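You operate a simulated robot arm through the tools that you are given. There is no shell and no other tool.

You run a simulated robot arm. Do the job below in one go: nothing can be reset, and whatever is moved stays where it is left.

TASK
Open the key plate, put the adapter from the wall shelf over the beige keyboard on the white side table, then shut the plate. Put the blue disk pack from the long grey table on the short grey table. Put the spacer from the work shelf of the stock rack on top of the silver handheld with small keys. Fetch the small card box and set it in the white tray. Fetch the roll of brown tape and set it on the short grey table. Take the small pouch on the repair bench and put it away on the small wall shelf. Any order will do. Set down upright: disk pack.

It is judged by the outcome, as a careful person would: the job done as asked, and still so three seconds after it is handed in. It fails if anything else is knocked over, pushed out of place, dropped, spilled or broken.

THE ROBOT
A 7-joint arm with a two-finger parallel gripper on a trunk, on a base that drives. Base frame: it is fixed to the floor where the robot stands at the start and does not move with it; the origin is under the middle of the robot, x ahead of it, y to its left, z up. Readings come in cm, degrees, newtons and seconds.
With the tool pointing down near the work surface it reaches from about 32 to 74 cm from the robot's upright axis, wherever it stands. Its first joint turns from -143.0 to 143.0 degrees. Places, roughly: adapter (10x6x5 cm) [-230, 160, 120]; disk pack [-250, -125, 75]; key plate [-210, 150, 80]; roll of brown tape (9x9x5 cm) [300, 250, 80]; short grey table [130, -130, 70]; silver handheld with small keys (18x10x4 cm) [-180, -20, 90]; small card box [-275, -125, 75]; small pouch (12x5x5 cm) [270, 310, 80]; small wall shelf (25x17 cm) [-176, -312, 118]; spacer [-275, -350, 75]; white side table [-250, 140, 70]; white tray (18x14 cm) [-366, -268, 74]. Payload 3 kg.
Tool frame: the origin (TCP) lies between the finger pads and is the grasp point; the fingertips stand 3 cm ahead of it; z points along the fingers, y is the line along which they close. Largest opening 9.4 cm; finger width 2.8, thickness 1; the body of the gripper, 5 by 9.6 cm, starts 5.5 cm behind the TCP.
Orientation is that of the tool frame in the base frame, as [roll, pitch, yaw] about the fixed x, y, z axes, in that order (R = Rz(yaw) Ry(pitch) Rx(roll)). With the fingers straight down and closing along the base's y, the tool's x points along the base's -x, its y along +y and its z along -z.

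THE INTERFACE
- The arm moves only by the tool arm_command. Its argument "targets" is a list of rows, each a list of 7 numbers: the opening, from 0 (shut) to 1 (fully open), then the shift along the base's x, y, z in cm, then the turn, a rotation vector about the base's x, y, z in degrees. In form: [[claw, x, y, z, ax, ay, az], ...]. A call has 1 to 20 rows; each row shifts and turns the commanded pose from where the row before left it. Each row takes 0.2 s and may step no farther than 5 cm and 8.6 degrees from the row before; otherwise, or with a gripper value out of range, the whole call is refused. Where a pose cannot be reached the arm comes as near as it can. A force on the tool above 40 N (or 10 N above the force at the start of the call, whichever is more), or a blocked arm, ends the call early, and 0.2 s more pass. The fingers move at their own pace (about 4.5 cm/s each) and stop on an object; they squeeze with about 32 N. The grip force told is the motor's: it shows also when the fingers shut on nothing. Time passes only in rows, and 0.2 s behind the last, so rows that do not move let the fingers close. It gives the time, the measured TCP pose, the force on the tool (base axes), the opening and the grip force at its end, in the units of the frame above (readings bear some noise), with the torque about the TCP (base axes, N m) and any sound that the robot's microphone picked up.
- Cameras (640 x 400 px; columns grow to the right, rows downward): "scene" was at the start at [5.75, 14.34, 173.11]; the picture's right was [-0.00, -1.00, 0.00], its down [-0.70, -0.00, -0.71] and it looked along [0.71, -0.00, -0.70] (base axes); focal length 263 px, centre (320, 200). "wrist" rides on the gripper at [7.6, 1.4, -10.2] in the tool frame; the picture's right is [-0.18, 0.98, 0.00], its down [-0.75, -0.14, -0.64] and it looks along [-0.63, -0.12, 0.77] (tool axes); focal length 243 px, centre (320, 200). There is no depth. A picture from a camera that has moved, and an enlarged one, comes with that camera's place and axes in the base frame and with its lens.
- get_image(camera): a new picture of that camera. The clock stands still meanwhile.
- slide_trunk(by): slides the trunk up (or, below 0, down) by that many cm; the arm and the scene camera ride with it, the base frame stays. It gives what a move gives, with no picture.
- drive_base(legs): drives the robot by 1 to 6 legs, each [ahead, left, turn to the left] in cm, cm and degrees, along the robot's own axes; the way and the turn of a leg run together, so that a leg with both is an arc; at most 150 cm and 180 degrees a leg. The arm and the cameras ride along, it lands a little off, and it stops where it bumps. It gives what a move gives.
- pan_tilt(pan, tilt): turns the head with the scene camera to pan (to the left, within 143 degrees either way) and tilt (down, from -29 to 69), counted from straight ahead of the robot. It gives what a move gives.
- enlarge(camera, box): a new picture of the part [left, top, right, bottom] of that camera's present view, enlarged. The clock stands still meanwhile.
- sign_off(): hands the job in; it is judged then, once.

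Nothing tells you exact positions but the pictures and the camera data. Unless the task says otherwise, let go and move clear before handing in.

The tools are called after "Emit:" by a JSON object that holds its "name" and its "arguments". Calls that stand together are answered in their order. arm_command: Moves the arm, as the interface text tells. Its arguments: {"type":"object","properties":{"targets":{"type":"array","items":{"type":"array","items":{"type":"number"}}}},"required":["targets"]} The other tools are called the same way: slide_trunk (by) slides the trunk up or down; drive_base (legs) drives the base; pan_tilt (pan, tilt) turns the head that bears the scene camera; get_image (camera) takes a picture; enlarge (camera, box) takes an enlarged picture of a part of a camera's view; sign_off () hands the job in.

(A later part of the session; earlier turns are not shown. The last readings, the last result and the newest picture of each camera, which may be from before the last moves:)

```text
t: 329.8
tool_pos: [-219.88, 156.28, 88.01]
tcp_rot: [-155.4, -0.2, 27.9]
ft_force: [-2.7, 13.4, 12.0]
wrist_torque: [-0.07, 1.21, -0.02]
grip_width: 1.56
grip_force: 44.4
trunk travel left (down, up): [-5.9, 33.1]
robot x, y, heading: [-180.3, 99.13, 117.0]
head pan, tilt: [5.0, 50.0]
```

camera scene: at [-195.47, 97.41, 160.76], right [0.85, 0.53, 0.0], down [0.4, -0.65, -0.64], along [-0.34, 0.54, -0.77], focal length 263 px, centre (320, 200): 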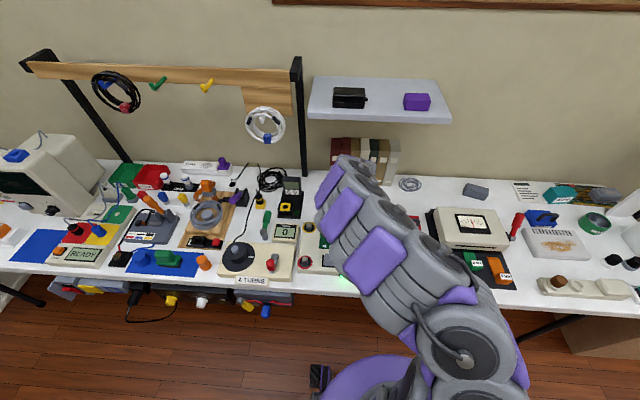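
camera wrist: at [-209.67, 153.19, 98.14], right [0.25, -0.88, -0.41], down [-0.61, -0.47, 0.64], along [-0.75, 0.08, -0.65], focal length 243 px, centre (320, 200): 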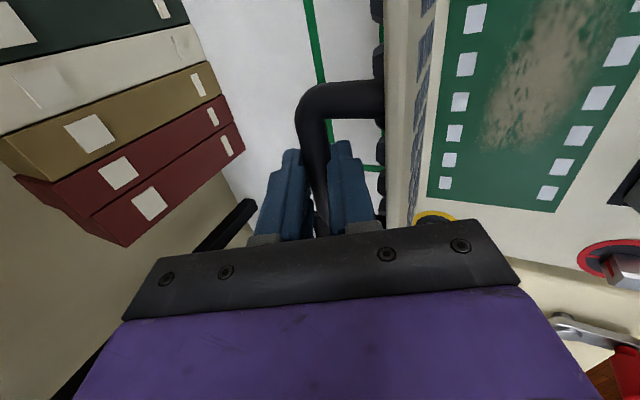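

Emit:
{"name": "arm_command", "arguments": {"targets": [[0.4, 0, 0, 0, 0, 0, 0], [0.4, 0, 0, 0, 0, 0, 0], [0.4, 0, 0, 0, 0, 0, 0]]}}

Emit:
{"name": "get_image", "arguments": {"camera": "wrist"}}

```text
t: 330.6
tool_pos: [-219.85, 156.13, 87.85]
tcp_rot: [-155.6, -0.3, 27.7]
ft_force: [0.3, 0.2, -0.2]
wrist_torque: [-0.04, 0.0, 0.05]
grip_width: 3.75
grip_force: 0.0
trunk travel left (down, up): [-5.9, 33.1]
robot x, y, heading: [-179.9, 99.27, 116.6]
head pan, tilt: [5.0, 50.0]
```

```text
taken
camera wrist: at [-210.64, 154.79, 96.72], right [0.26, -0.88, -0.41], down [-0.61, -0.47, 0.64], along [-0.75, 0.08, -0.65], focal length 243 px, centre (320, 200)
```

wrist: 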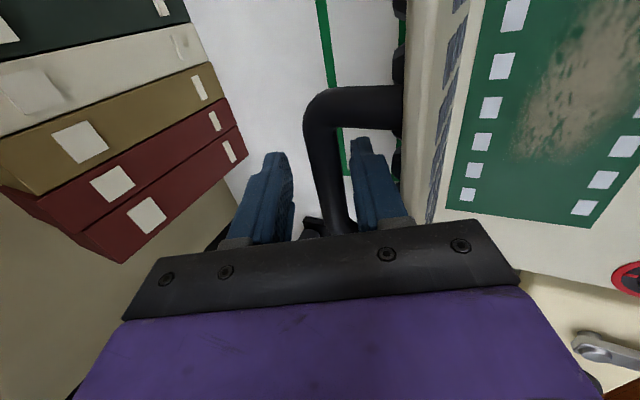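

The plate stays open on its own. Withdrawing along the tool axis and looking into the compartment.

Emit:
{"name": "arm_command", "arguments": {"targets": [[0.4, 0.33, -0.6, 1.5, 0, 0, 0], [0.4, 0.66, -1.2, 3, 0, 0, 0], [0.4, 0.66, -1.2, 3, 0, 0, 0], [0.4, 1.2, -2.2, 3, 0, 0, 0], [0.4, 1.9, -3.5, 2, 0, 0, 0], [0.4, 1.9, -3.5, 1, 0, 0, 0]]}}

Emit:
{"name": "get_image", "arguments": {"camera": "wrist"}}

Emit:
{"name": "get_image", "arguments": {"camera": "scene"}}

```text
t: 332.0
tool_pos: [-213.34, 143.67, 101.53]
tcp_rot: [-155.4, -0.3, 27.8]
ft_force: [-0.7, 0.3, 0.0]
wrist_torque: [0.01, 0.02, 0.0]
grip_width: 3.75
grip_force: 0.0
trunk travel left (down, up): [-5.9, 33.1]
robot x, y, heading: [-180.38, 99.48, 116.7]
head pan, tilt: [5.0, 50.0]
```

```text
taken
camera wrist: at [-204.06, 142.4, 110.35], right [0.26, -0.88, -0.41], down [-0.61, -0.48, 0.64], along [-0.75, 0.08, -0.65], focal length 243 px, centre (320, 200)
```

wrist: 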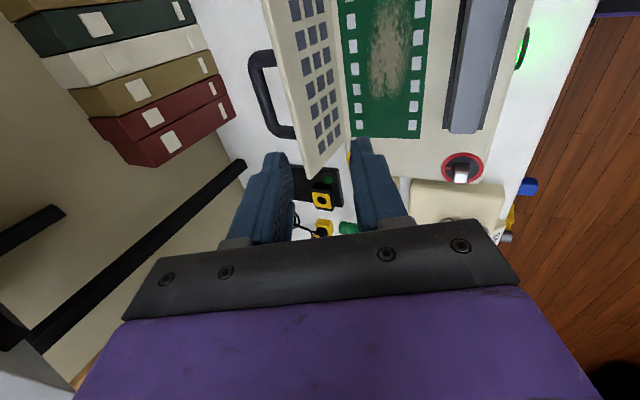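

```text
taken
camera scene: at [-195.7, 97.11, 160.73], right [0.85, 0.53, 0.0], down [0.41, -0.65, -0.64], along [-0.34, 0.55, -0.77], focal length 263 px, centre (320, 200)
```

scene: 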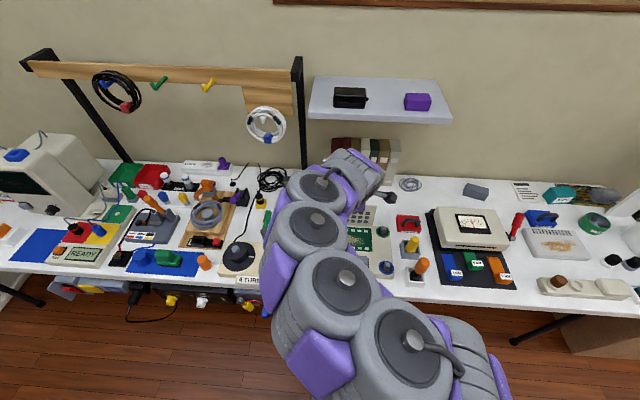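

Emit:
{"name": "arm_command", "arguments": {"targets": [[0.4, 1.5, -2.7, 2, 0, 0, 0], [0.4, 3.9, 2.1, 0, 0, 0, 0], [0.4, 3.9, 2.1, 0, 0, 0, 0], [0.4, 3.9, 2.1, 0, 0, 0, 0], [0.4, 3.9, 2.1, 0, 0, 0, 0], [0.4, 3.9, 2.1, 0, 0, 0, 0], [0.4, 3.9, 2.1, 0, 0, 0, 0], [0.4, 3.9, 2.1, 0, 0, 0, 0], [0.4, 3.9, 2.1, 0, 0, 0, 0]]}}

Emit:
{"name": "enlarge", "arguments": {"camera": "scene", "box": [280, 180, 440, 300]}}

```text
t: 334.0
tool_pos: [-180.13, 158.29, 103.31]
tcp_rot: [-155.4, -0.1, 27.8]
ft_force: [0.3, -0.5, -0.3]
wrist_torque: [-0.02, -0.02, 0.0]
grip_width: 3.76
grip_force: 0.1
trunk travel left (down, up): [-5.9, 33.1]
robot x, y, heading: [-180.21, 99.49, 116.8]
head pan, tilt: [5.0, 50.0]
```

```text
3.33 times, centred on (360, 240) of scene
camera zoom: at [-195.03, 97.62, 160.8], right [0.85, 0.53, 0.0], down [0.4, -0.65, -0.64], along [-0.34, 0.54, -0.77], focal length 878 px, centre (187, 67)
```

zoom: 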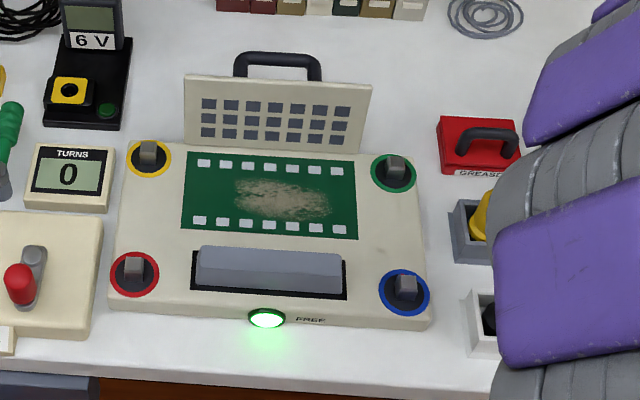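

The plate is open and stays up; beneath it is only a flat board, so the adapter's destination is the white side table itself (listed as a place). Let me look over the table's right part for a good free spot.

Emit:
{"name": "pan_tilt", "arguments": {"pan": -45, "tilt": 40}}

Emit:
{"name": "get_image", "arguments": {"camera": "scene"}}

Emit:
{"name": "pan_tilt", "arguments": {"pan": 45, "tilt": 40}}

Emit:
{"name": "get_image", "arguments": {"camera": "scene"}}

```text
t: 335.1
tool_pos: [-180.27, 158.12, 103.4]
tcp_rot: [-155.5, -0.1, 27.8]
ft_force: [0.6, 0.3, -0.4]
wrist_torque: [0.0, -0.04, 0.01]
grip_width: 3.78
grip_force: 0.1
trunk travel left (down, up): [-5.9, 33.1]
robot x, y, heading: [-180.09, 99.46, 116.9]
head pan, tilt: [-45.0, 40.0]
```

```text
taken
camera scene: at [-188.58, 99.01, 162.19], right [0.95, -0.31, 0.0], down [-0.2, -0.61, -0.76], along [0.24, 0.73, -0.64], focal length 263 px, centre (320, 200)
```

scene: 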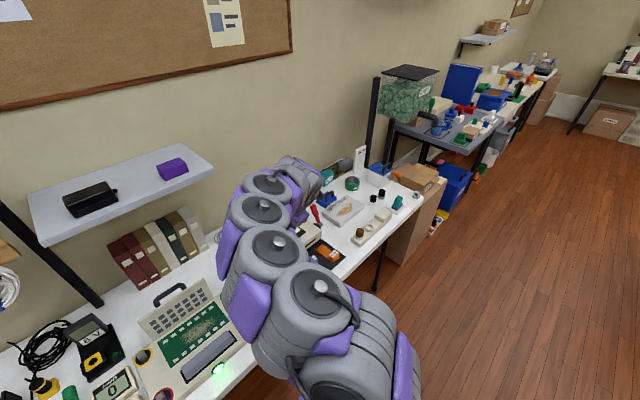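

```text
t: 336.8
tool_pos: [-180.32, 158.05, 103.28]
tcp_rot: [-155.5, -0.4, 27.7]
ft_force: [0.1, -0.2, 0.1]
wrist_torque: [0.01, 0.02, -0.02]
grip_width: 3.75
grip_force: 0.0
trunk travel left (down, up): [-5.9, 33.1]
robot x, y, heading: [-179.98, 99.24, 117.1]
head pan, tilt: [45.0, 40.0]
```

```text
taken
camera scene: at [-199.36, 93.57, 162.2], right [0.31, 0.95, 0.0], down [0.61, -0.2, -0.77], along [-0.73, 0.24, -0.64], focal length 263 px, centre (320, 200)
```

scene: 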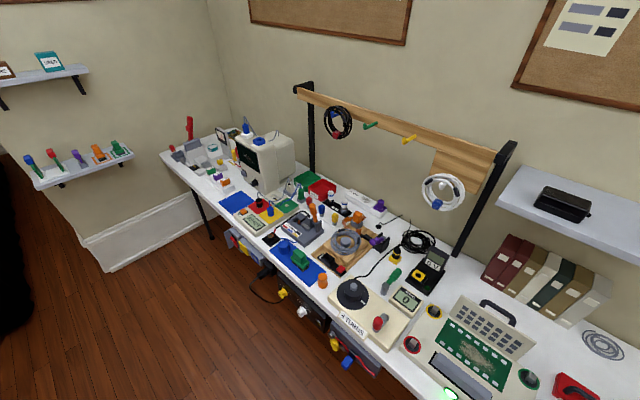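

There's a clear patch on the table right-behind the keyboard (between the green outline and the red GREASE box) that I can use. First fetch the adapter: raise the trunk, straighten the tool nearly vertical, and drive closer.

Emit:
{"name": "slide_trunk", "arguments": {"by": 29}}

Emit:
{"name": "arm_command", "arguments": {"targets": [[0.85, 0, 0, 0, -7, -3.7, 0], [0.85, 0, 0, 0, -7, -3.7, 0.8]]}}

Emit:
{"name": "drive_base", "arguments": {"legs": [[11, 12, 0]]}}

Emit:
{"name": "pan_tilt", "arguments": {"pan": 10, "tilt": 50}}

Emit:
{"name": "get_image", "arguments": {"camera": "scene"}}

```text
t: 339.7
tool_pos: [-180.33, 158.12, 132.33]
tcp_rot: [-155.4, -0.3, 27.8]
ft_force: [0.0, 0.5, -0.8]
wrist_torque: [0.01, 0.01, 0.02]
grip_width: 3.77
grip_force: 0.0
trunk travel left (down, up): [-34.9, 4.1]
robot x, y, heading: [-180.2, 99.48, 117.0]
head pan, tilt: [45.0, 40.0]
```

```text
t: 340.3
tool_pos: [-180.37, 158.31, 132.3]
tcp_rot: [-171.5, -0.2, 28.5]
ft_force: [-0.6, 0.2, 0.5]
wrist_torque: [0.02, 0.03, -0.01]
grip_width: 7.97
grip_force: 0.0
trunk travel left (down, up): [-34.9, 4.1]
robot x, y, heading: [-180.46, 99.36, 116.7]
head pan, tilt: [45.0, 40.0]
```

```text
t: 341.8
tool_pos: [-194.65, 163.38, 132.06]
tcp_rot: [-171.3, 0.5, 28.6]
ft_force: [1.7, 0.0, -0.5]
wrist_torque: [0.08, 0.1, -0.03]
grip_width: 8.0
grip_force: 0.0
trunk travel left (down, up): [-34.9, 4.1]
robot x, y, heading: [-195.73, 103.96, 117.0]
head pan, tilt: [45.0, 40.0]
```

```text
t: 342.8
tool_pos: [-197.68, 161.82, 132.66]
tcp_rot: [-171.2, -0.9, 28.6]
ft_force: [-1.7, 0.9, 0.1]
wrist_torque: [-0.04, -0.11, 0.0]
grip_width: 7.99
grip_force: 0.1
trunk travel left (down, up): [-34.9, 4.1]
robot x, y, heading: [-196.01, 103.83, 116.9]
head pan, tilt: [10.0, 50.0]
```

```text
taken
camera scene: at [-211.18, 101.9, 189.82], right [0.8, 0.6, 0.0], down [0.46, -0.62, -0.64], along [-0.39, 0.51, -0.77], focal length 263 px, centre (320, 200)
```

scene: 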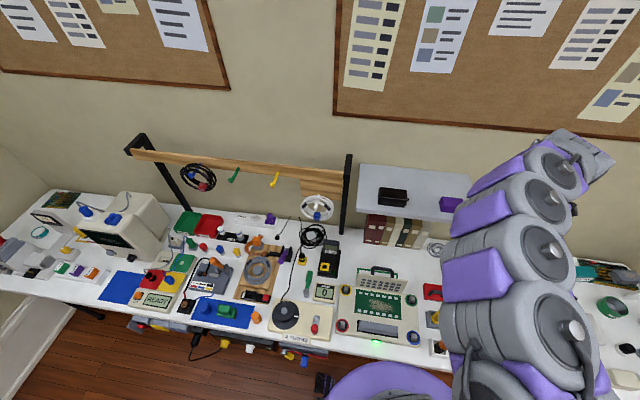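

Emit:
{"name": "enlarge", "arguments": {"camera": "scene", "box": [344, 155, 472, 235]}}

```text
5.00 times, centred on (408, 195) of scene
camera zoom: at [-211.18, 101.9, 189.82], right [0.8, 0.6, 0.0], down [0.46, -0.62, -0.64], along [-0.39, 0.51, -0.77], focal length 1317 px, centre (-120, 225)
```

zoom: 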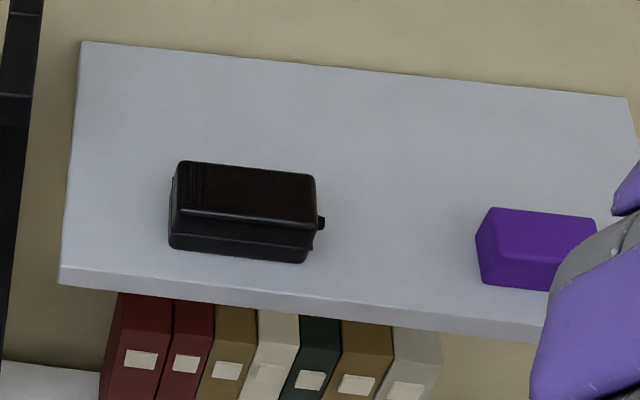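

Adapter centre ≈[-226.5, 163.4], top ≈123.5, aligned with the shelf. Moving over it.

Emit:
{"name": "arm_command", "arguments": {"targets": [[0.85, -4.1, 0.23, 0, 0, 0, 0], [0.85, -4.1, 0.23, 0, 0, 0, 0], [0.85, -4.1, 0.23, 0, 0, 0, 0], [0.85, -4.1, 0.23, 0, 0, 0, 0], [0.85, -4.1, 0.23, 0, 0, 0, 0], [0.85, -4.1, 0.23, 0, 0, 0, 0], [0.85, -4.1, 0.23, 0, 0, 0, 0], [0.85, 0, 0, 0, 0, 0, 0]]}}

Emit:
{"name": "get_image", "arguments": {"camera": "wrist"}}

```text
t: 344.6
tool_pos: [-226.56, 163.39, 132.38]
tcp_rot: [-171.2, -0.9, 28.5]
ft_force: [-0.4, -0.5, -0.4]
wrist_torque: [0.02, -0.04, 0.01]
grip_width: 7.99
grip_force: 0.1
trunk travel left (down, up): [-34.9, 4.1]
robot x, y, heading: [-196.21, 103.99, 117.0]
head pan, tilt: [10.0, 50.0]
```

```text
taken
camera wrist: at [-218.68, 164.31, 142.53], right [0.3, -0.94, -0.15], down [-0.69, -0.33, 0.64], along [-0.66, -0.09, -0.75], focal length 243 px, centre (320, 200)
```

wrist: 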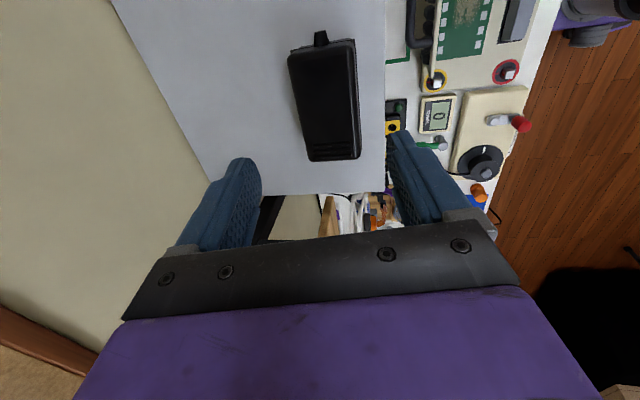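

Emit:
{"name": "arm_command", "arguments": {"targets": [[0.85, 0.45, 0.9, -2, 0, 0, 0], [0.85, 0, 0, -2, 0, 0, 0], [0.85, 0, 0, -2, 0, 0, 0], [0.85, 0, 0, 0, 0, 0, 0]]}}

Emit:
{"name": "get_image", "arguments": {"camera": "wrist"}}

Emit:
{"name": "enlarge", "arguments": {"camera": "scene", "box": [344, 155, 472, 235]}}

```text
t: 345.6
tool_pos: [-226.29, 163.93, 126.58]
tcp_rot: [-171.2, -1.0, 28.5]
ft_force: [-0.3, -0.5, 0.4]
wrist_torque: [-0.02, 0.04, 0.0]
grip_width: 8.01
grip_force: 0.1
trunk travel left (down, up): [-34.9, 4.1]
robot x, y, heading: [-196.34, 104.19, 116.6]
head pan, tilt: [10.0, 50.0]
```

```text
taken
camera wrist: at [-218.42, 164.92, 136.69], right [0.3, -0.94, -0.15], down [-0.69, -0.33, 0.64], along [-0.65, -0.09, -0.75], focal length 243 px, centre (320, 200)
```

wrist: 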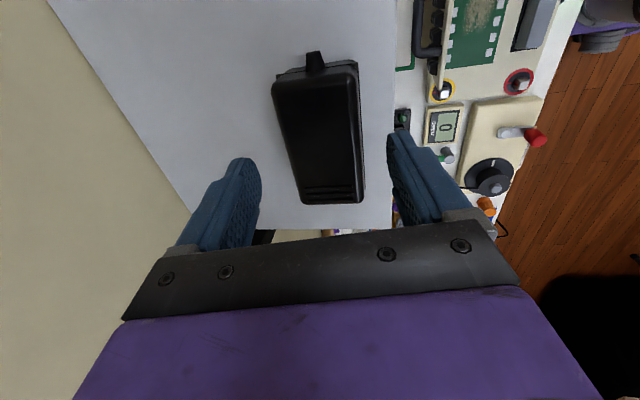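

```text
5.00 times, centred on (408, 195) of scene
camera zoom: at [-213.34, 100.9, 189.63], right [0.8, 0.6, 0.01], down [0.46, -0.61, -0.64], along [-0.38, 0.52, -0.77], focal length 1317 px, centre (-120, 225)
```

zoom: 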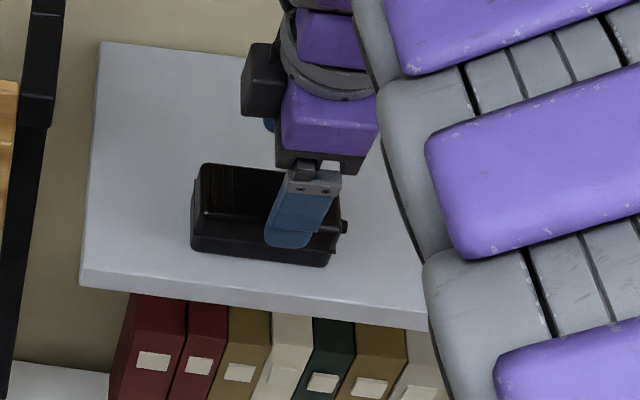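

Emit:
{"name": "arm_command", "arguments": {"targets": [[0.85, 0.3, 0.2, -1.5, 0, 0, 0], [0.85, 0, 0, -1.4, 0, 0, 0], [0.85, 0, 0, -1.2, 0, 0, 0], [0.85, 0, 0, 0, 0, 0, 0]]}}

Emit:
{"name": "get_image", "arguments": {"camera": "wrist"}}

```text
t: 346.6
tool_pos: [-225.55, 164.59, 122.53]
tcp_rot: [-171.2, -0.9, 28.5]
ft_force: [0.0, 0.2, 0.5]
wrist_torque: [-0.02, -0.01, -0.01]
grip_width: 7.97
grip_force: 0.1
trunk travel left (down, up): [-34.9, 4.1]
robot x, y, heading: [-195.66, 104.01, 117.0]
head pan, tilt: [10.0, 50.0]
```

```text
taken
camera wrist: at [-217.6, 165.56, 132.63], right [0.3, -0.94, -0.15], down [-0.69, -0.33, 0.64], along [-0.66, -0.09, -0.75], focal length 243 px, centre (320, 200)
```

wrist: 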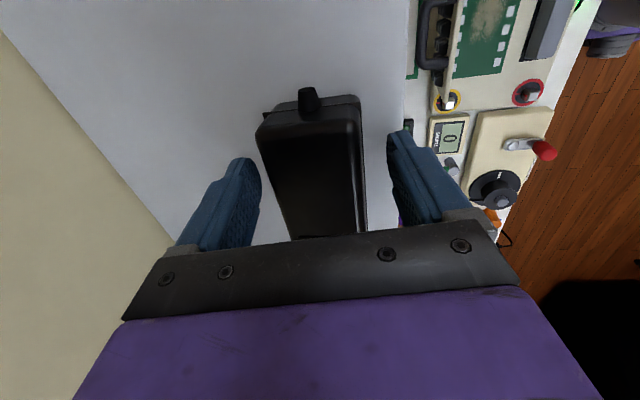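

Fingers straddle the adapter. Closing.

Emit:
{"name": "arm_command", "arguments": {"targets": [[0.5, 0, 0, 0, 0, 0, 0], [0, 0, 0, 0, 0, 0, 0], [0, 0, 0, 0, 0, 0, 0], [0, 0, 0, 0, 0, 0, 0], [0, 0, 0, 0, 0, 0, 0]]}}

Emit:
{"name": "arm_command", "arguments": {"targets": [[0, 0, 0, 1.5, 0, 0, 0], [0, 0, 0, 2.5, 0, 0, 0], [0, 0, 0, 3, 0, 0, 0], [0, 0, 0, 3, 0, 0, 0]]}}

Emit:
{"name": "get_image", "arguments": {"camera": "wrist"}}

```text
t: 347.8
tool_pos: [-224.73, 164.92, 122.62]
tcp_rot: [-171.1, -0.5, 28.5]
ft_force: [-6.9, -3.0, 20.7]
wrist_torque: [-0.34, -0.36, -0.15]
grip_width: 5.45
grip_force: 31.8
trunk travel left (down, up): [-34.9, 4.1]
robot x, y, heading: [-195.56, 104.13, 116.5]
head pan, tilt: [10.0, 50.0]
```

```text
t: 348.8
tool_pos: [-224.77, 164.94, 132.51]
tcp_rot: [-171.2, -0.6, 28.4]
ft_force: [1.0, -0.1, -2.1]
wrist_torque: [0.03, -0.1, 0.02]
grip_width: 5.4
grip_force: 32.0
trunk travel left (down, up): [-34.9, 4.1]
robot x, y, heading: [-195.58, 104.2, 116.5]
head pan, tilt: [10.0, 50.0]
```

```text
taken
camera wrist: at [-216.66, 165.98, 142.45], right [0.3, -0.94, -0.15], down [-0.69, -0.33, 0.65], along [-0.66, -0.09, -0.75], focal length 243 px, centre (320, 200)
```

wrist: 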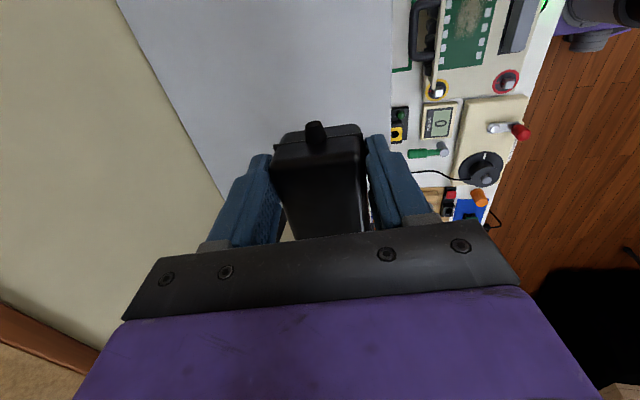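

Adapter lifted. Retracting it in front of the shelf, lowering the trunk, and shifting the base right for placement.

Emit:
{"name": "arm_command", "arguments": {"targets": [[0, 2.3, -4.3, 0, 0, 0, 0], [0, 2.3, -4.3, 0, 0, 0, 0], [0, 2.3, -4.3, 0, 0, 0, 0], [0, 2.3, -4.3, 0, 0, 0, 0], [0, 2.3, -4.3, 0, 0, 0, 0], [0, 1, -2, 0, 0, 0, 0]]}}

Emit:
{"name": "slide_trunk", "arguments": {"by": -30}}

Emit:
{"name": "drive_base", "arguments": {"legs": [[0, -20, 0]]}}

Emit:
{"name": "pan_tilt", "arguments": {"pan": 15, "tilt": 50}}

Emit:
{"name": "get_image", "arguments": {"camera": "scene"}}

Emit:
{"name": "get_image", "arguments": {"camera": "wrist"}}

```text
t: 350.2
tool_pos: [-212.35, 141.35, 132.51]
tcp_rot: [-171.2, -0.6, 28.5]
ft_force: [-0.2, -0.3, -3.1]
wrist_torque: [0.03, -0.1, 0.01]
grip_width: 5.4
grip_force: 31.7
trunk travel left (down, up): [-34.9, 4.1]
robot x, y, heading: [-195.72, 104.15, 116.9]
head pan, tilt: [10.0, 50.0]
```

```text
t: 353.2
tool_pos: [-212.3, 141.48, 102.5]
tcp_rot: [-171.3, -0.5, 28.5]
ft_force: [-0.2, 0.3, -2.9]
wrist_torque: [0.04, -0.09, -0.02]
grip_width: 5.38
grip_force: 32.0
trunk travel left (down, up): [-4.9, 34.1]
robot x, y, heading: [-195.78, 104.16, 116.6]
head pan, tilt: [10.0, 50.0]
```

```text
t: 354.8
tool_pos: [-194.36, 150.3, 102.36]
tcp_rot: [-171.3, -0.7, 28.5]
ft_force: [0.1, -0.1, -2.8]
wrist_torque: [0.03, -0.07, 0.0]
grip_width: 5.35
grip_force: 31.8
trunk travel left (down, up): [-4.9, 34.1]
robot x, y, heading: [-178.1, 113.18, 116.6]
head pan, tilt: [10.0, 50.0]
```

```text
t: 355.4
tool_pos: [-194.24, 150.46, 102.41]
tcp_rot: [-171.2, -0.6, 28.3]
ft_force: [0.3, -0.2, -3.0]
wrist_torque: [0.08, -0.09, -0.03]
grip_width: 5.37
grip_force: 31.9
trunk travel left (down, up): [-4.9, 34.1]
robot x, y, heading: [-177.8, 113.13, 116.6]
head pan, tilt: [15.0, 50.0]
```

```text
taken
camera scene: at [-194.32, 110.1, 159.75], right [0.75, 0.66, 0.0], down [0.51, -0.57, -0.64], along [-0.43, 0.48, -0.77], focal length 263 px, centre (320, 200)
```

scene: 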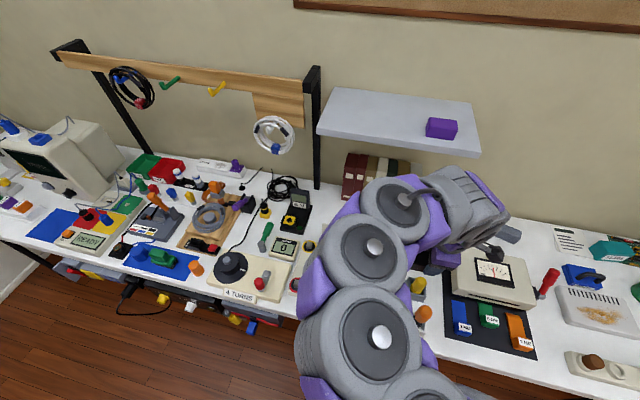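

```text
taken
camera wrist: at [-186.16, 151.47, 112.52], right [0.3, -0.94, -0.15], down [-0.69, -0.33, 0.65], along [-0.66, -0.09, -0.75], focal length 243 px, centre (320, 200)
```

wrist: 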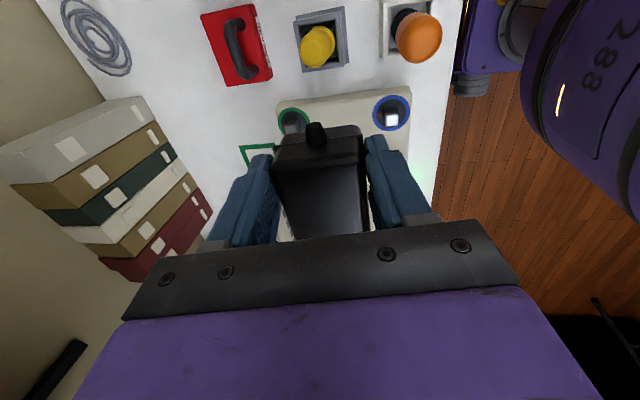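

Free patch confirmed (n −111…−100, just left-behind of the GREASE box). I'll lean the tool 25° for transit under the shelf, moving in over the GREASE box side, away from the open plate.

Emit:
{"name": "arm_command", "arguments": {"targets": [[0, 0, 0, 0, 7.06, 3.75, 0], [0, 0, 0, 0, 7.06, 3.75, 0], [0, -1.52, 3.35, -1.9, 0, 0, 0], [0, -1.52, 3.35, -1.9, 0, 0, 0], [0, -1.52, 3.35, -1.9, 0, 0, 0], [0, -1.52, 3.35, -1.9, 0, 0, 0]]}}

Emit:
{"name": "get_image", "arguments": {"camera": "wrist"}}

Emit:
{"name": "get_image", "arguments": {"camera": "scene"}}

```text
t: 356.8
tool_pos: [-200.32, 163.78, 94.71]
tcp_rot: [-159.4, -0.6, 28.2]
ft_force: [-0.7, -0.3, -3.5]
wrist_torque: [0.03, -0.12, 0.02]
grip_width: 5.34
grip_force: 32.1
out of reach, approached as far as the arm can: row 2
trunk travel left (down, up): [-4.9, 34.1]
robot x, y, heading: [-177.72, 112.9, 116.8]
head pan, tilt: [15.0, 50.0]
```

```text
taken
camera wrist: at [-191.33, 163.03, 103.98], right [0.28, -0.9, -0.35], down [-0.62, -0.44, 0.64], along [-0.73, 0.04, -0.68], focal length 243 px, centre (320, 200)
```

wrist: 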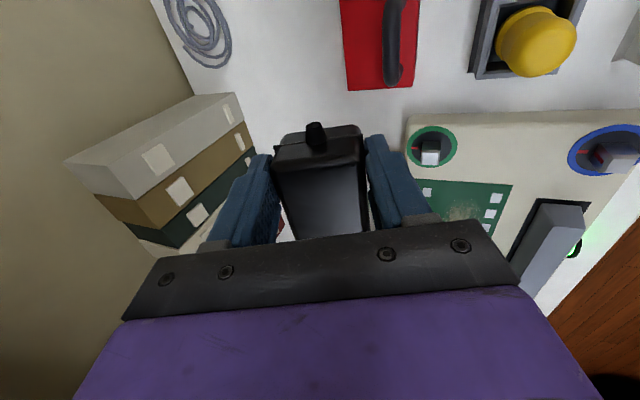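

```text
taken
camera scene: at [-194.31, 110.38, 159.75], right [0.75, 0.67, 0.0], down [0.51, -0.57, -0.64], along [-0.43, 0.48, -0.77], focal length 263 px, centre (320, 200)
```

scene: 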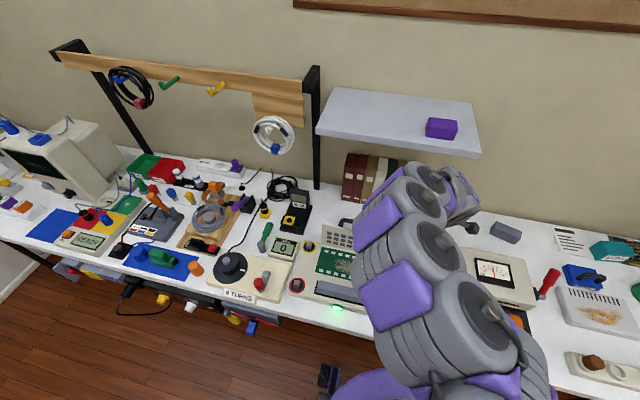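

Emit:
{"name": "arm_command", "arguments": {"targets": [[0, -1.64, 3.09, -2, 0, 0, 0], [0, -2.29, 2.18, -1.5, 0, 0, 0], [0, -4.2, 0.87, -1.5, 0, 0, 0], [0, 0, 0, 0, 0, 0, 0]]}}

Emit:
{"name": "get_image", "arguments": {"camera": "wrist"}}

Emit:
{"name": "get_image", "arguments": {"camera": "scene"}}

```text
t: 357.8
tool_pos: [-208.45, 169.71, 89.8]
tcp_rot: [-159.3, -0.7, 28.1]
ft_force: [1.2, 0.0, -3.0]
wrist_torque: [0.05, -0.1, 0.01]
grip_width: 5.38
grip_force: 32.0
trunk travel left (down, up): [-4.9, 34.1]
robot x, y, heading: [-178.01, 112.88, 116.3]
head pan, tilt: [15.0, 50.0]
```

```text
taken
camera wrist: at [-199.47, 168.99, 99.12], right [0.28, -0.89, -0.35], down [-0.63, -0.44, 0.64], along [-0.73, 0.04, -0.68], focal length 243 px, centre (320, 200)
```

wrist: 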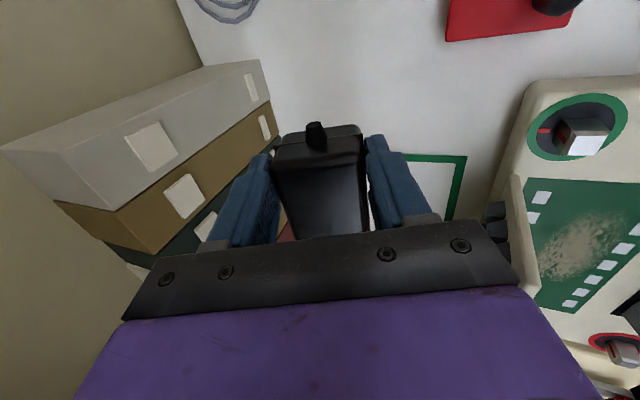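

```text
taken
camera scene: at [-194.47, 110.24, 159.74], right [0.75, 0.67, 0.0], down [0.51, -0.57, -0.64], along [-0.43, 0.48, -0.77], focal length 263 px, centre (320, 200)
```

scene: 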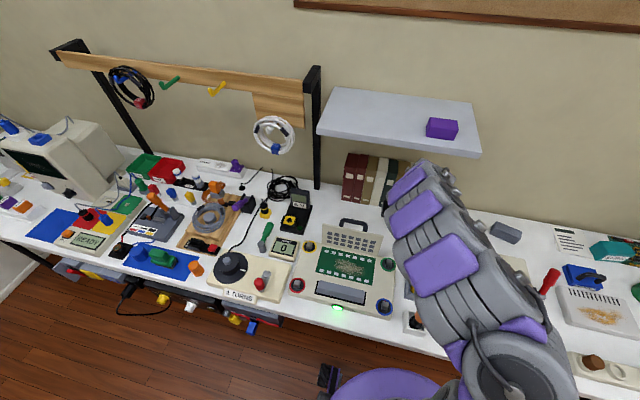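

Positioned above the free patch. Un-leaning to the grasp angle while lowering.

Emit:
{"name": "arm_command", "arguments": {"targets": [[0, 0, 0, -2, -5.3, -2.8, 0], [0, 0, 0, -2, -5.3, -2.8, 0], [0, 0, 0, -2, 0, 0, 0], [0, 0, 0, 0, 0, 0, 0]]}}

Emit:
{"name": "get_image", "arguments": {"camera": "wrist"}}

Emit:
{"name": "get_image", "arguments": {"camera": "scene"}}

```text
t: 358.8
tool_pos: [-208.32, 169.93, 83.74]
tcp_rot: [-171.2, -0.6, 28.5]
ft_force: [-0.2, 0.3, -4.8]
wrist_torque: [0.03, -0.08, 0.04]
grip_width: 5.34
grip_force: 31.7
trunk travel left (down, up): [-4.9, 34.1]
robot x, y, heading: [-177.87, 112.59, 117.0]
head pan, tilt: [15.0, 50.0]
```

```text
taken
camera wrist: at [-200.29, 170.93, 93.87], right [0.3, -0.94, -0.15], down [-0.69, -0.32, 0.65], along [-0.66, -0.09, -0.75], focal length 243 px, centre (320, 200)
```

wrist: 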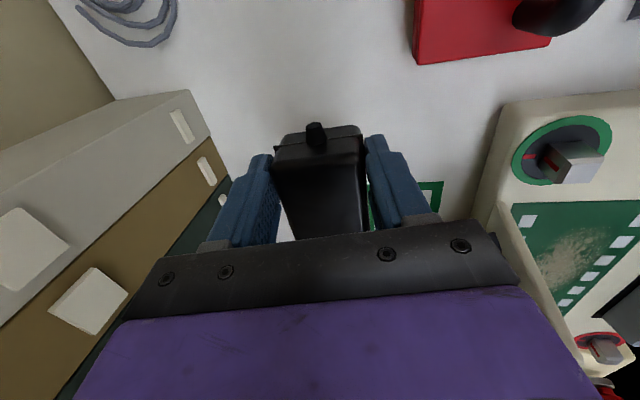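

```text
taken
camera scene: at [-194.38, 110.34, 159.75], right [0.75, 0.67, 0.0], down [0.51, -0.57, -0.64], along [-0.43, 0.48, -0.77], focal length 263 px, centre (320, 200)
```

scene: 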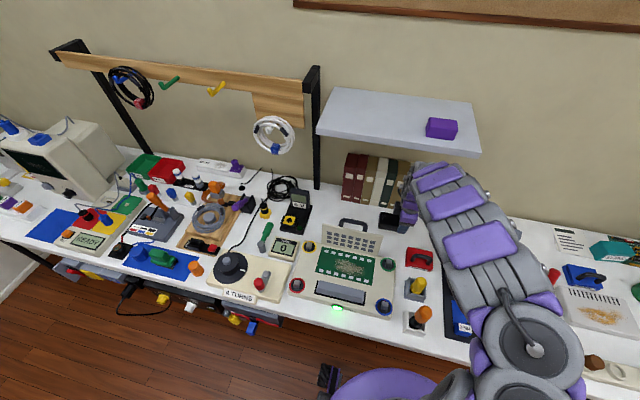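

Emit:
{"name": "enlarge", "arguments": {"camera": "scene", "box": [320, 150, 480, 270]}}

```text
3.33 times, centred on (400, 210) of scene
camera zoom: at [-194.38, 110.34, 159.75], right [0.75, 0.67, 0.0], down [0.51, -0.57, -0.64], along [-0.43, 0.48, -0.77], focal length 878 px, centre (53, 167)
```

zoom: 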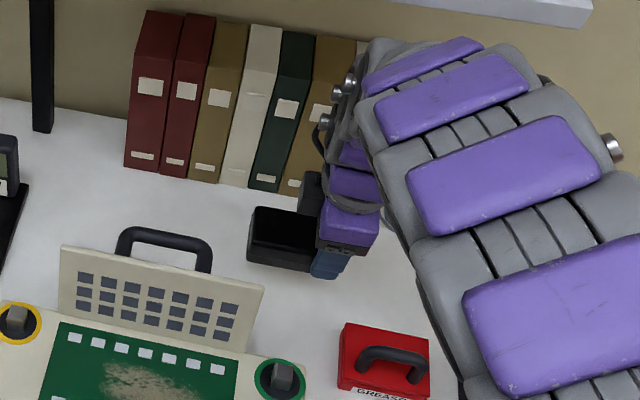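

All clear around the adapter. Lowering to the table.

Emit:
{"name": "arm_command", "arguments": {"targets": [[0, 0, 0, -1.5, 0, 0, 0], [0, 0, 0, -1.5, 0, 0, 0], [0, 0, 0, 0, 0, 0, 0]]}}

Emit:
{"name": "arm_command", "arguments": {"targets": [[0, 0, 0, -0.5, 0, 0, 0], [0, 0, 0, 0, 0, 0, 0]]}}

Emit:
{"name": "arm_command", "arguments": {"targets": [[0, 0, 0, -0.5, 0, 0, 0], [0, 0, 0, 0, 0, 0, 0]]}}

Emit:
{"name": "arm_command", "arguments": {"targets": [[0, 0, 0, -0.5, 0, 0, 0], [0, 0, 0, 0, 0, 0, 0]]}}

```text
t: 359.6
tool_pos: [-208.44, 169.97, 80.81]
tcp_rot: [-171.2, -0.6, 28.4]
ft_force: [-0.2, -0.5, -3.0]
wrist_torque: [0.08, -0.08, 0.01]
grip_width: 5.36
grip_force: 32.5
trunk travel left (down, up): [-4.9, 34.1]
robot x, y, heading: [-178.61, 113.24, 116.6]
head pan, tilt: [15.0, 50.0]
```

```text
t: 360.2
tool_pos: [-208.33, 169.91, 80.32]
tcp_rot: [-171.2, -0.7, 28.4]
ft_force: [0.3, 0.8, -2.3]
wrist_torque: [0.07, -0.07, 0.0]
grip_width: 5.38
grip_force: 31.7
trunk travel left (down, up): [-4.9, 34.1]
robot x, y, heading: [-177.77, 113.02, 116.7]
head pan, tilt: [15.0, 50.0]
```

```text
t: 360.8
tool_pos: [-208.43, 170.09, 79.8]
tcp_rot: [-171.3, -0.5, 28.5]
ft_force: [-0.2, 0.5, -3.7]
wrist_torque: [0.08, -0.06, -0.01]
grip_width: 5.37
grip_force: 31.8
trunk travel left (down, up): [-4.9, 34.1]
robot x, y, heading: [-177.47, 113.24, 116.9]
head pan, tilt: [15.0, 50.0]
```

```text
t: 361.4
tool_pos: [-208.37, 169.97, 79.38]
tcp_rot: [-171.1, -0.6, 28.4]
ft_force: [-0.7, 0.4, -2.5]
wrist_torque: [0.05, -0.08, -0.02]
grip_width: 5.36
grip_force: 31.6
trunk travel left (down, up): [-4.9, 34.1]
robot x, y, heading: [-177.96, 112.86, 116.8]
head pan, tilt: [15.0, 50.0]
```

Emit:
{"name": "arm_command", "arguments": {"targets": [[0, 0, 0, -0.5, 0, 0, 0], [0, 0, 0, 0, 0, 0, 0]]}}

Emit:
{"name": "arm_command", "arguments": {"targets": [[0, 0, 0, -0.5, 0, 0, 0], [0, 0, 0, 0, 0, 0, 0]]}}

Emit:
{"name": "arm_command", "arguments": {"targets": [[0, 0, 0, -0.4, 0, 0, 0], [0, 0, 0, 0, 0, 0, 0]]}}

```text
t: 362.0
tool_pos: [-208.54, 169.95, 78.88]
tcp_rot: [-171.2, -0.5, 28.4]
ft_force: [-0.1, -1.4, 5.7]
wrist_torque: [-0.15, -0.3, -0.02]
grip_width: 5.38
grip_force: 32.1
trunk travel left (down, up): [-4.9, 34.1]
robot x, y, heading: [-177.85, 113.18, 116.7]
head pan, tilt: [15.0, 50.0]
```

```text
t: 362.6
tool_pos: [-208.5, 169.99, 78.57]
tcp_rot: [-170.8, -0.5, 28.4]
ft_force: [-6.1, 7.9, 32.8]
wrist_torque: [-0.41, 0.03, -0.15]
grip_width: 5.51
grip_force: 32.1
trunk travel left (down, up): [-4.9, 34.1]
robot x, y, heading: [-177.56, 112.98, 116.7]
head pan, tilt: [15.0, 50.0]
```

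```text
t: 363.0
tool_pos: [-208.52, 170.2, 78.5]
tcp_rot: [-170.5, -0.5, 28.3]
ft_force: [2.2, -7.4, 27.2]
wrist_torque: [-0.84, -0.21, -0.04]
grip_width: 5.59
grip_force: 31.6
trunk travel left (down, up): [-4.9, 34.1]
robot x, y, heading: [-177.93, 113.15, 116.5]
head pan, tilt: [15.0, 50.0]
stopped in row 2: the force on the tool passed its limit at 58 N (the readings are from after the stop); the commanded pose is now the measured one
```

Adapter rests on the table. Opening and withdrawing carefully (up a little, lean, then back).

Emit:
{"name": "arm_command", "arguments": {"targets": [[0.65, 0, 0, 0.2, 0, 0, 0], [0.78, 0, 0, 0, 0, 0, 0], [0.78, 0, 0, 0, 0, 0, 0]]}}

Emit:
{"name": "arm_command", "arguments": {"targets": [[0.78, 0, 0, 2, 0, 0, 0], [0.78, 0, 0, 3, 0, 0, 0], [0.78, 0.7, -1.3, 1, 5.3, 2.8, 0], [0.78, 0.7, -1.3, 1, 5.3, 2.8, 0], [0.78, 2.0, -2.2, 2, 0, 0, 0], [0.78, 2.2, -2.5, 2.5, 0, 0, 0], [0.78, 2.0, -3.0, 2.5, 0, 0, 0], [0.78, 2.0, -3.0, 2.5, 0, 0, 0]]}}

Emit:
{"name": "get_image", "arguments": {"camera": "wrist"}}

Emit:
{"name": "enlarge", "arguments": {"camera": "scene", "box": [300, 150, 500, 300]}}

```text
t: 363.8
tool_pos: [-208.56, 170.36, 78.43]
tcp_rot: [-170.8, -0.5, 28.4]
ft_force: [0.1, -0.1, 1.1]
wrist_torque: [0.02, -0.01, 0.01]
grip_width: 7.33
grip_force: 0.0
trunk travel left (down, up): [-4.9, 34.1]
robot x, y, heading: [-177.83, 113.14, 116.8]
head pan, tilt: [15.0, 50.0]
```

```text
t: 365.6
tool_pos: [-198.92, 156.69, 94.91]
tcp_rot: [-158.7, -0.6, 28.2]
ft_force: [0.0, 0.8, 0.4]
wrist_torque: [0.02, -0.05, -0.05]
grip_width: 7.34
grip_force: 0.0
trunk travel left (down, up): [-4.9, 34.1]
robot x, y, heading: [-178.18, 113.0, 116.8]
head pan, tilt: [15.0, 50.0]
```

```text
taken
camera wrist: at [-189.8, 155.85, 104.15], right [0.27, -0.89, -0.36], down [-0.62, -0.45, 0.64], along [-0.73, 0.05, -0.68], focal length 243 px, centre (320, 200)
```

wrist: 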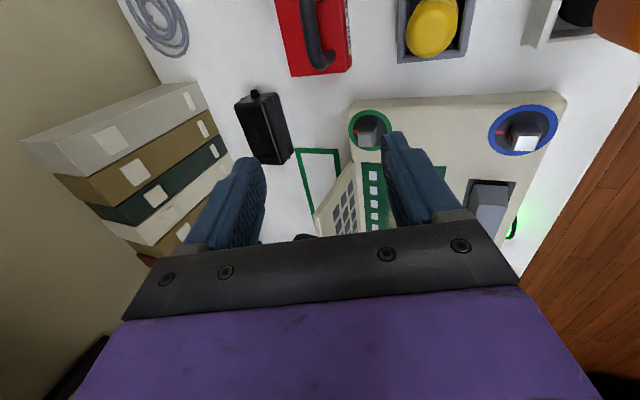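

```text
2.67 times, centred on (400, 225) of scene
camera zoom: at [-194.41, 109.93, 159.74], right [0.75, 0.67, 0.0], down [0.51, -0.57, -0.64], along [-0.43, 0.48, -0.77], focal length 702 px, centre (107, 133)
```

zoom: 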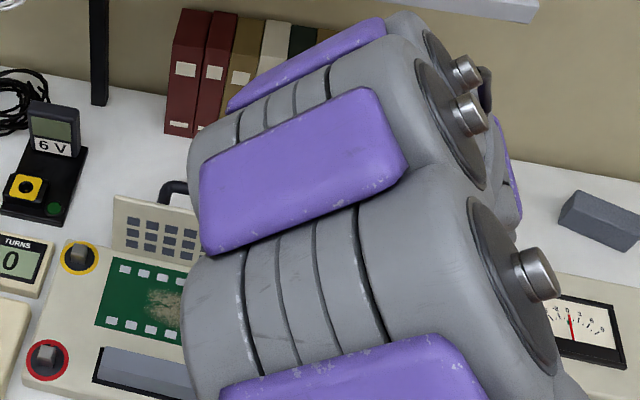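

The adapter stands well on the white table. Now shut the plate: going back to the handle the same way it was released.

Emit:
{"name": "arm_command", "arguments": {"targets": [[0.45, 0, -1, 3, 2.8, 1.5, 0], [0.45, -1, -1, 3, 0, 0, 0], [0.45, -4.3, -0.9, 0, 0, 0, 0], [0.45, -4.3, -0.9, 0, 0, 0, 0], [0.45, -4.3, -0.9, 0, 0, 0, 0], [0.45, -4.3, -0.9, 0, 0, 0, 0], [0.45, 0, 0, 0, 0, 0, 0]]}}

Emit:
{"name": "get_image", "arguments": {"camera": "wrist"}}

```text
t: 367.2
tool_pos: [-217.25, 151.27, 100.97]
tcp_rot: [-155.6, -0.6, 28.2]
ft_force: [0.1, 0.4, 0.2]
wrist_torque: [-0.02, 0.01, -0.06]
grip_width: 4.2
grip_force: 0.0
trunk travel left (down, up): [-4.9, 34.1]
robot x, y, heading: [-177.75, 113.14, 116.7]
head pan, tilt: [15.0, 50.0]
```

```text
taken
camera wrist: at [-207.9, 150.1, 109.93], right [0.26, -0.87, -0.41], down [-0.61, -0.48, 0.64], along [-0.75, 0.08, -0.66], focal length 243 px, centre (320, 200)
```

wrist: 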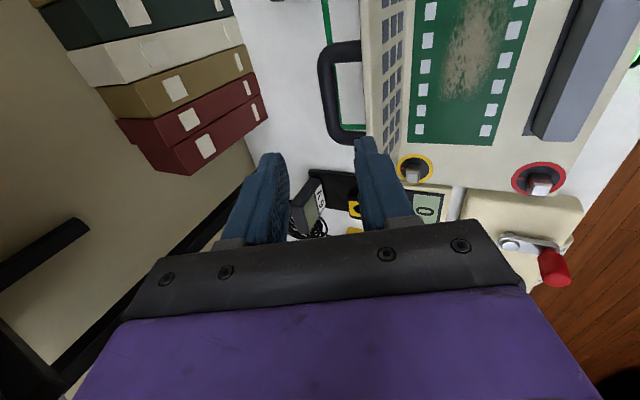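

Emit:
{"name": "arm_command", "arguments": {"targets": [[0.45, 0.39, -0.72, -0.37, 0, 0, 0], [0.45, -0.59, 1.09, -2.73, 0, 0, 0], [0.45, -0.59, 1.09, -2.73, 0, 0, 0], [0.45, -0.4, 0.73, -1.82, 0, 0, 0], [0.45, 0, 0, 0, 0, 0, 0]]}}

Emit:
{"name": "get_image", "arguments": {"camera": "wrist"}}

```text
t: 368.4
tool_pos: [-218.43, 153.53, 93.17]
tcp_rot: [-155.6, -0.6, 28.2]
ft_force: [0.2, -0.3, 0.6]
wrist_torque: [0.02, -0.02, 0.02]
grip_width: 4.22
grip_force: 0.1
trunk travel left (down, up): [-4.9, 34.1]
robot x, y, heading: [-177.7, 112.82, 116.6]
head pan, tilt: [15.0, 50.0]
```

```text
taken
camera wrist: at [-209.18, 152.32, 102.14], right [0.26, -0.87, -0.41], down [-0.61, -0.48, 0.63], along [-0.75, 0.08, -0.66], focal length 243 px, centre (320, 200)
```

wrist: 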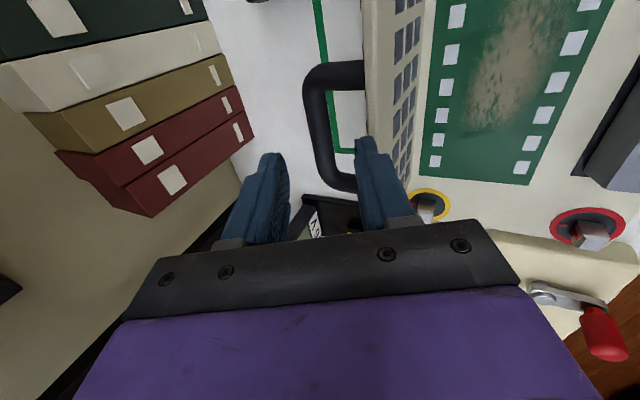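

Emit:
{"name": "arm_command", "arguments": {"targets": [[0.45, -0.45, 0.83, -2.1, 0, 0, 0], [0.45, -0.45, 0.83, -2.1, 0, 0, 0], [0.45, 0, 0, 0, 0, 0, 0]]}}

Emit:
{"name": "get_image", "arguments": {"camera": "wrist"}}

```text
t: 368.9
tool_pos: [-219.01, 154.75, 92.32]
tcp_rot: [-154.5, -0.4, 28.0]
ft_force: [-7.0, 5.9, 29.1]
wrist_torque: [-0.13, 0.31, -0.06]
grip_width: 3.08
grip_force: 0.0
trunk travel left (down, up): [-4.9, 34.1]
robot x, y, heading: [-177.81, 113.18, 116.9]
head pan, tilt: [15.0, 50.0]
stopped in row 2: the force on the tool passed its limit at 50 N (the readings are from after the stop); the commanded pose is now the measured one
```

```text
taken
camera wrist: at [-209.58, 153.28, 100.95], right [0.26, -0.87, -0.42], down [-0.6, -0.49, 0.64], along [-0.76, 0.09, -0.65], focal length 243 px, centre (320, 200)
```

wrist: 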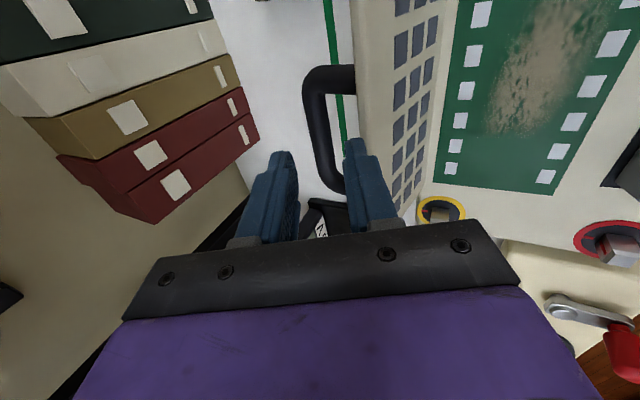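

The robot-side finger touched the plate's top edge (too much lean and opening). Backing off, reducing lean to ~14° and narrowing the opening.

Emit:
{"name": "arm_command", "arguments": {"targets": [[0.45, 0.59, -1.09, 2.73, 0, 0, 0], [0.36, 0.59, -1.09, 2.73, 0, 0, 0], [0.33, 0, 0, 0, -4.6, -2.5, 0], [0.33, 0, 0, 0, -4.6, -2.5, 0], [0.33, 0, 0, 0, 0, 0, 0]]}}

Emit:
{"name": "get_image", "arguments": {"camera": "wrist"}}

```text
t: 370.1
tool_pos: [-217.78, 152.53, 97.41]
tcp_rot: [-165.4, -0.6, 28.1]
ft_force: [-0.4, 0.3, 0.3]
wrist_torque: [0.0, 0.03, 0.01]
grip_width: 3.08
grip_force: 0.0
trunk travel left (down, up): [-4.9, 34.1]
robot x, y, heading: [-177.59, 113.07, 116.5]
head pan, tilt: [15.0, 50.0]
```

```text
taken
camera wrist: at [-209.24, 152.58, 107.11], right [0.29, -0.92, -0.25], down [-0.66, -0.38, 0.65], along [-0.69, -0.02, -0.72], focal length 243 px, centre (320, 200)
```

wrist: 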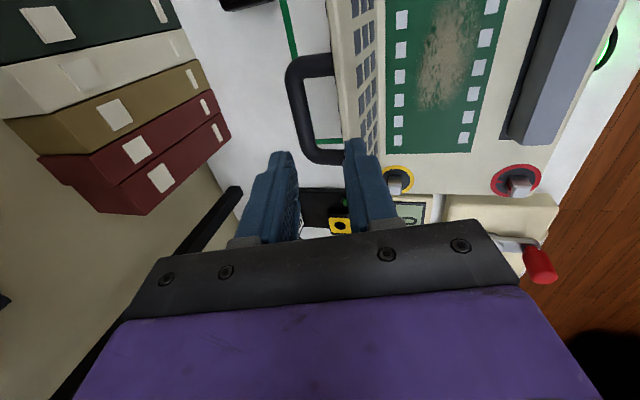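

Emit:
{"name": "arm_command", "arguments": {"targets": [[0.33, -0.79, 1.44, 0.43, 0, 0, 0], [0.33, -0.3, 0.55, -2.42, 0, 0, 0], [0.33, -0.3, 0.55, -2.42, 0, 0, 0], [0.33, 0, 0, 0, 0, 0, 0]]}}

Emit:
{"name": "get_image", "arguments": {"camera": "wrist"}}

```text
t: 371.1
tool_pos: [-219.19, 155.17, 93.04]
tcp_rot: [-165.4, -0.6, 28.2]
ft_force: [-0.7, 0.1, -0.1]
wrist_torque: [-0.02, -0.01, 0.05]
grip_width: 3.1
grip_force: 0.0
trunk travel left (down, up): [-4.9, 34.1]
robot x, y, heading: [-177.75, 113.0, 116.7]
head pan, tilt: [15.0, 50.0]
```

```text
taken
camera wrist: at [-210.63, 155.26, 102.61], right [0.29, -0.92, -0.25], down [-0.66, -0.38, 0.65], along [-0.7, -0.02, -0.72], focal length 243 px, centre (320, 200)
```

wrist: 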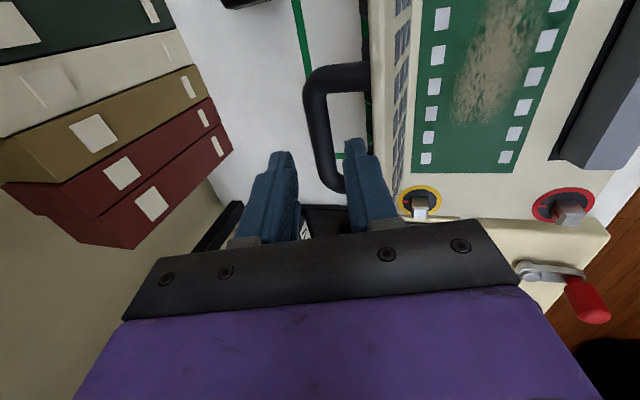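

Emit:
{"name": "arm_command", "arguments": {"targets": [[0.33, -0.27, 0.5, -2.18, 0, 0, 0], [0.33, -0.27, 0.5, -2.18, 0, 0, 0], [0.33, 0, 0, 0, 0, 0, 0]]}}

Emit:
{"name": "get_image", "arguments": {"camera": "wrist"}}

```text
t: 371.9
tool_pos: [-219.67, 155.96, 88.68]
tcp_rot: [-165.3, -0.6, 28.1]
ft_force: [0.6, -0.7, -0.5]
wrist_torque: [0.03, -0.02, -0.02]
grip_width: 3.13
grip_force: 0.1
trunk travel left (down, up): [-4.9, 34.1]
robot x, y, heading: [-177.98, 113.41, 116.8]
head pan, tilt: [15.0, 50.0]
```

```text
taken
camera wrist: at [-211.26, 156.21, 98.43], right [0.29, -0.92, -0.25], down [-0.66, -0.38, 0.65], along [-0.7, -0.02, -0.72], focal length 243 px, centre (320, 200)
```

wrist: 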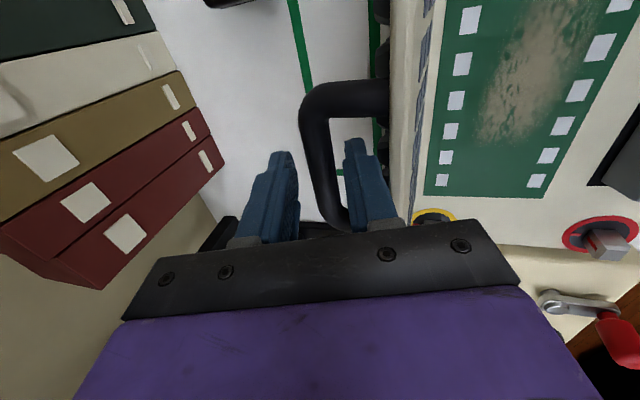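

No contact; the bar is between the fingers. Gripping it.

Emit:
{"name": "arm_command", "arguments": {"targets": [[0, 0, 0, 0, 0, 0, 0], [0, 0, 0, 0, 0, 0, 0], [0, 0, 0, 0, 0, 0, 0]]}}

Emit:
{"name": "get_image", "arguments": {"camera": "wrist"}}

```text
t: 372.6
tool_pos: [-219.78, 156.12, 88.66]
tcp_rot: [-165.4, -0.5, 28.1]
ft_force: [1.9, -4.7, -7.2]
wrist_torque: [-0.24, 0.14, -1.16]
grip_width: 1.57
grip_force: 45.2
trunk travel left (down, up): [-4.9, 34.1]
robot x, y, heading: [-177.95, 112.94, 116.6]
head pan, tilt: [15.0, 50.0]
```

```text
taken
camera wrist: at [-211.22, 156.18, 98.38], right [0.29, -0.93, -0.25], down [-0.66, -0.38, 0.65], along [-0.7, -0.02, -0.72], focal length 243 px, centre (320, 200)
```

wrist: 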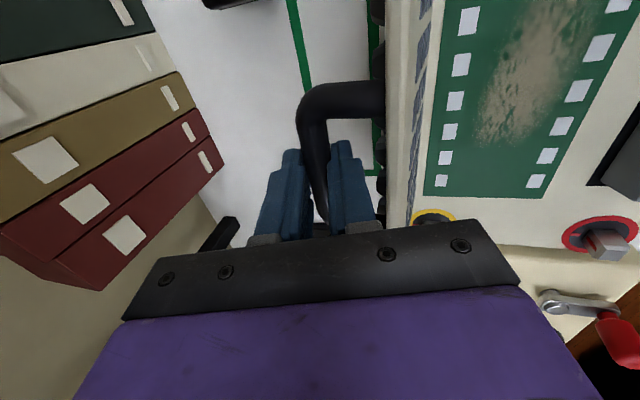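

Emit:
{"name": "arm_command", "arguments": {"targets": [[0, 0.577, -1.063, 0.74, 0, 0, -1], [0, 0.625, -1.151, 0.57, 0, 0, 0], [0, 0, 0, 0, 0, 0, 0]]}}

```text
t: 373.4
tool_pos: [-218.45, 153.68, 90.14]
tcp_rot: [-165.3, -0.7, 27.2]
ft_force: [-8.9, -1.4, 7.6]
wrist_torque: [0.68, -1.01, 0.08]
grip_width: 1.59
grip_force: 45.4
trunk travel left (down, up): [-4.9, 34.1]
robot x, y, heading: [-177.6, 112.97, 116.5]
head pan, tilt: [15.0, 50.0]
```

Emit:
{"name": "arm_command", "arguments": {"targets": [[0, 0.659, -1.213, 0.38, -0.88, -0.47, 0], [0, 0.673, -1.239, 0.18, -0.88, -0.47, 0], [0, 0, 0, 0, 0, 0, 0]]}}

Emit:
{"name": "arm_command", "arguments": {"targets": [[0, 0.678, -1.248, -0.01, -0.88, -0.47, 0], [0, 0.673, -1.239, -0.21, -0.88, -0.47, 0], [0, 0, 0, 0, 0, 0, 0]]}}

```text
t: 374.2
tool_pos: [-217.21, 151.12, 90.59]
tcp_rot: [-167.4, -0.7, 27.2]
ft_force: [-12.9, -4.8, 5.3]
wrist_torque: [0.32, -0.51, 0.22]
grip_width: 1.56
grip_force: 44.6
trunk travel left (down, up): [-4.9, 34.1]
robot x, y, heading: [-177.98, 113.18, 116.5]
head pan, tilt: [15.0, 50.0]
```

```text
t: 375.1
tool_pos: [-215.76, 148.65, 90.2]
tcp_rot: [-169.4, -0.7, 27.3]
ft_force: [-12.2, -6.5, 4.7]
wrist_torque: [0.43, -0.7, 0.33]
grip_width: 1.55
grip_force: 45.4
trunk travel left (down, up): [-4.9, 34.1]
robot x, y, heading: [-177.96, 113.17, 116.9]
head pan, tilt: [15.0, 50.0]
```

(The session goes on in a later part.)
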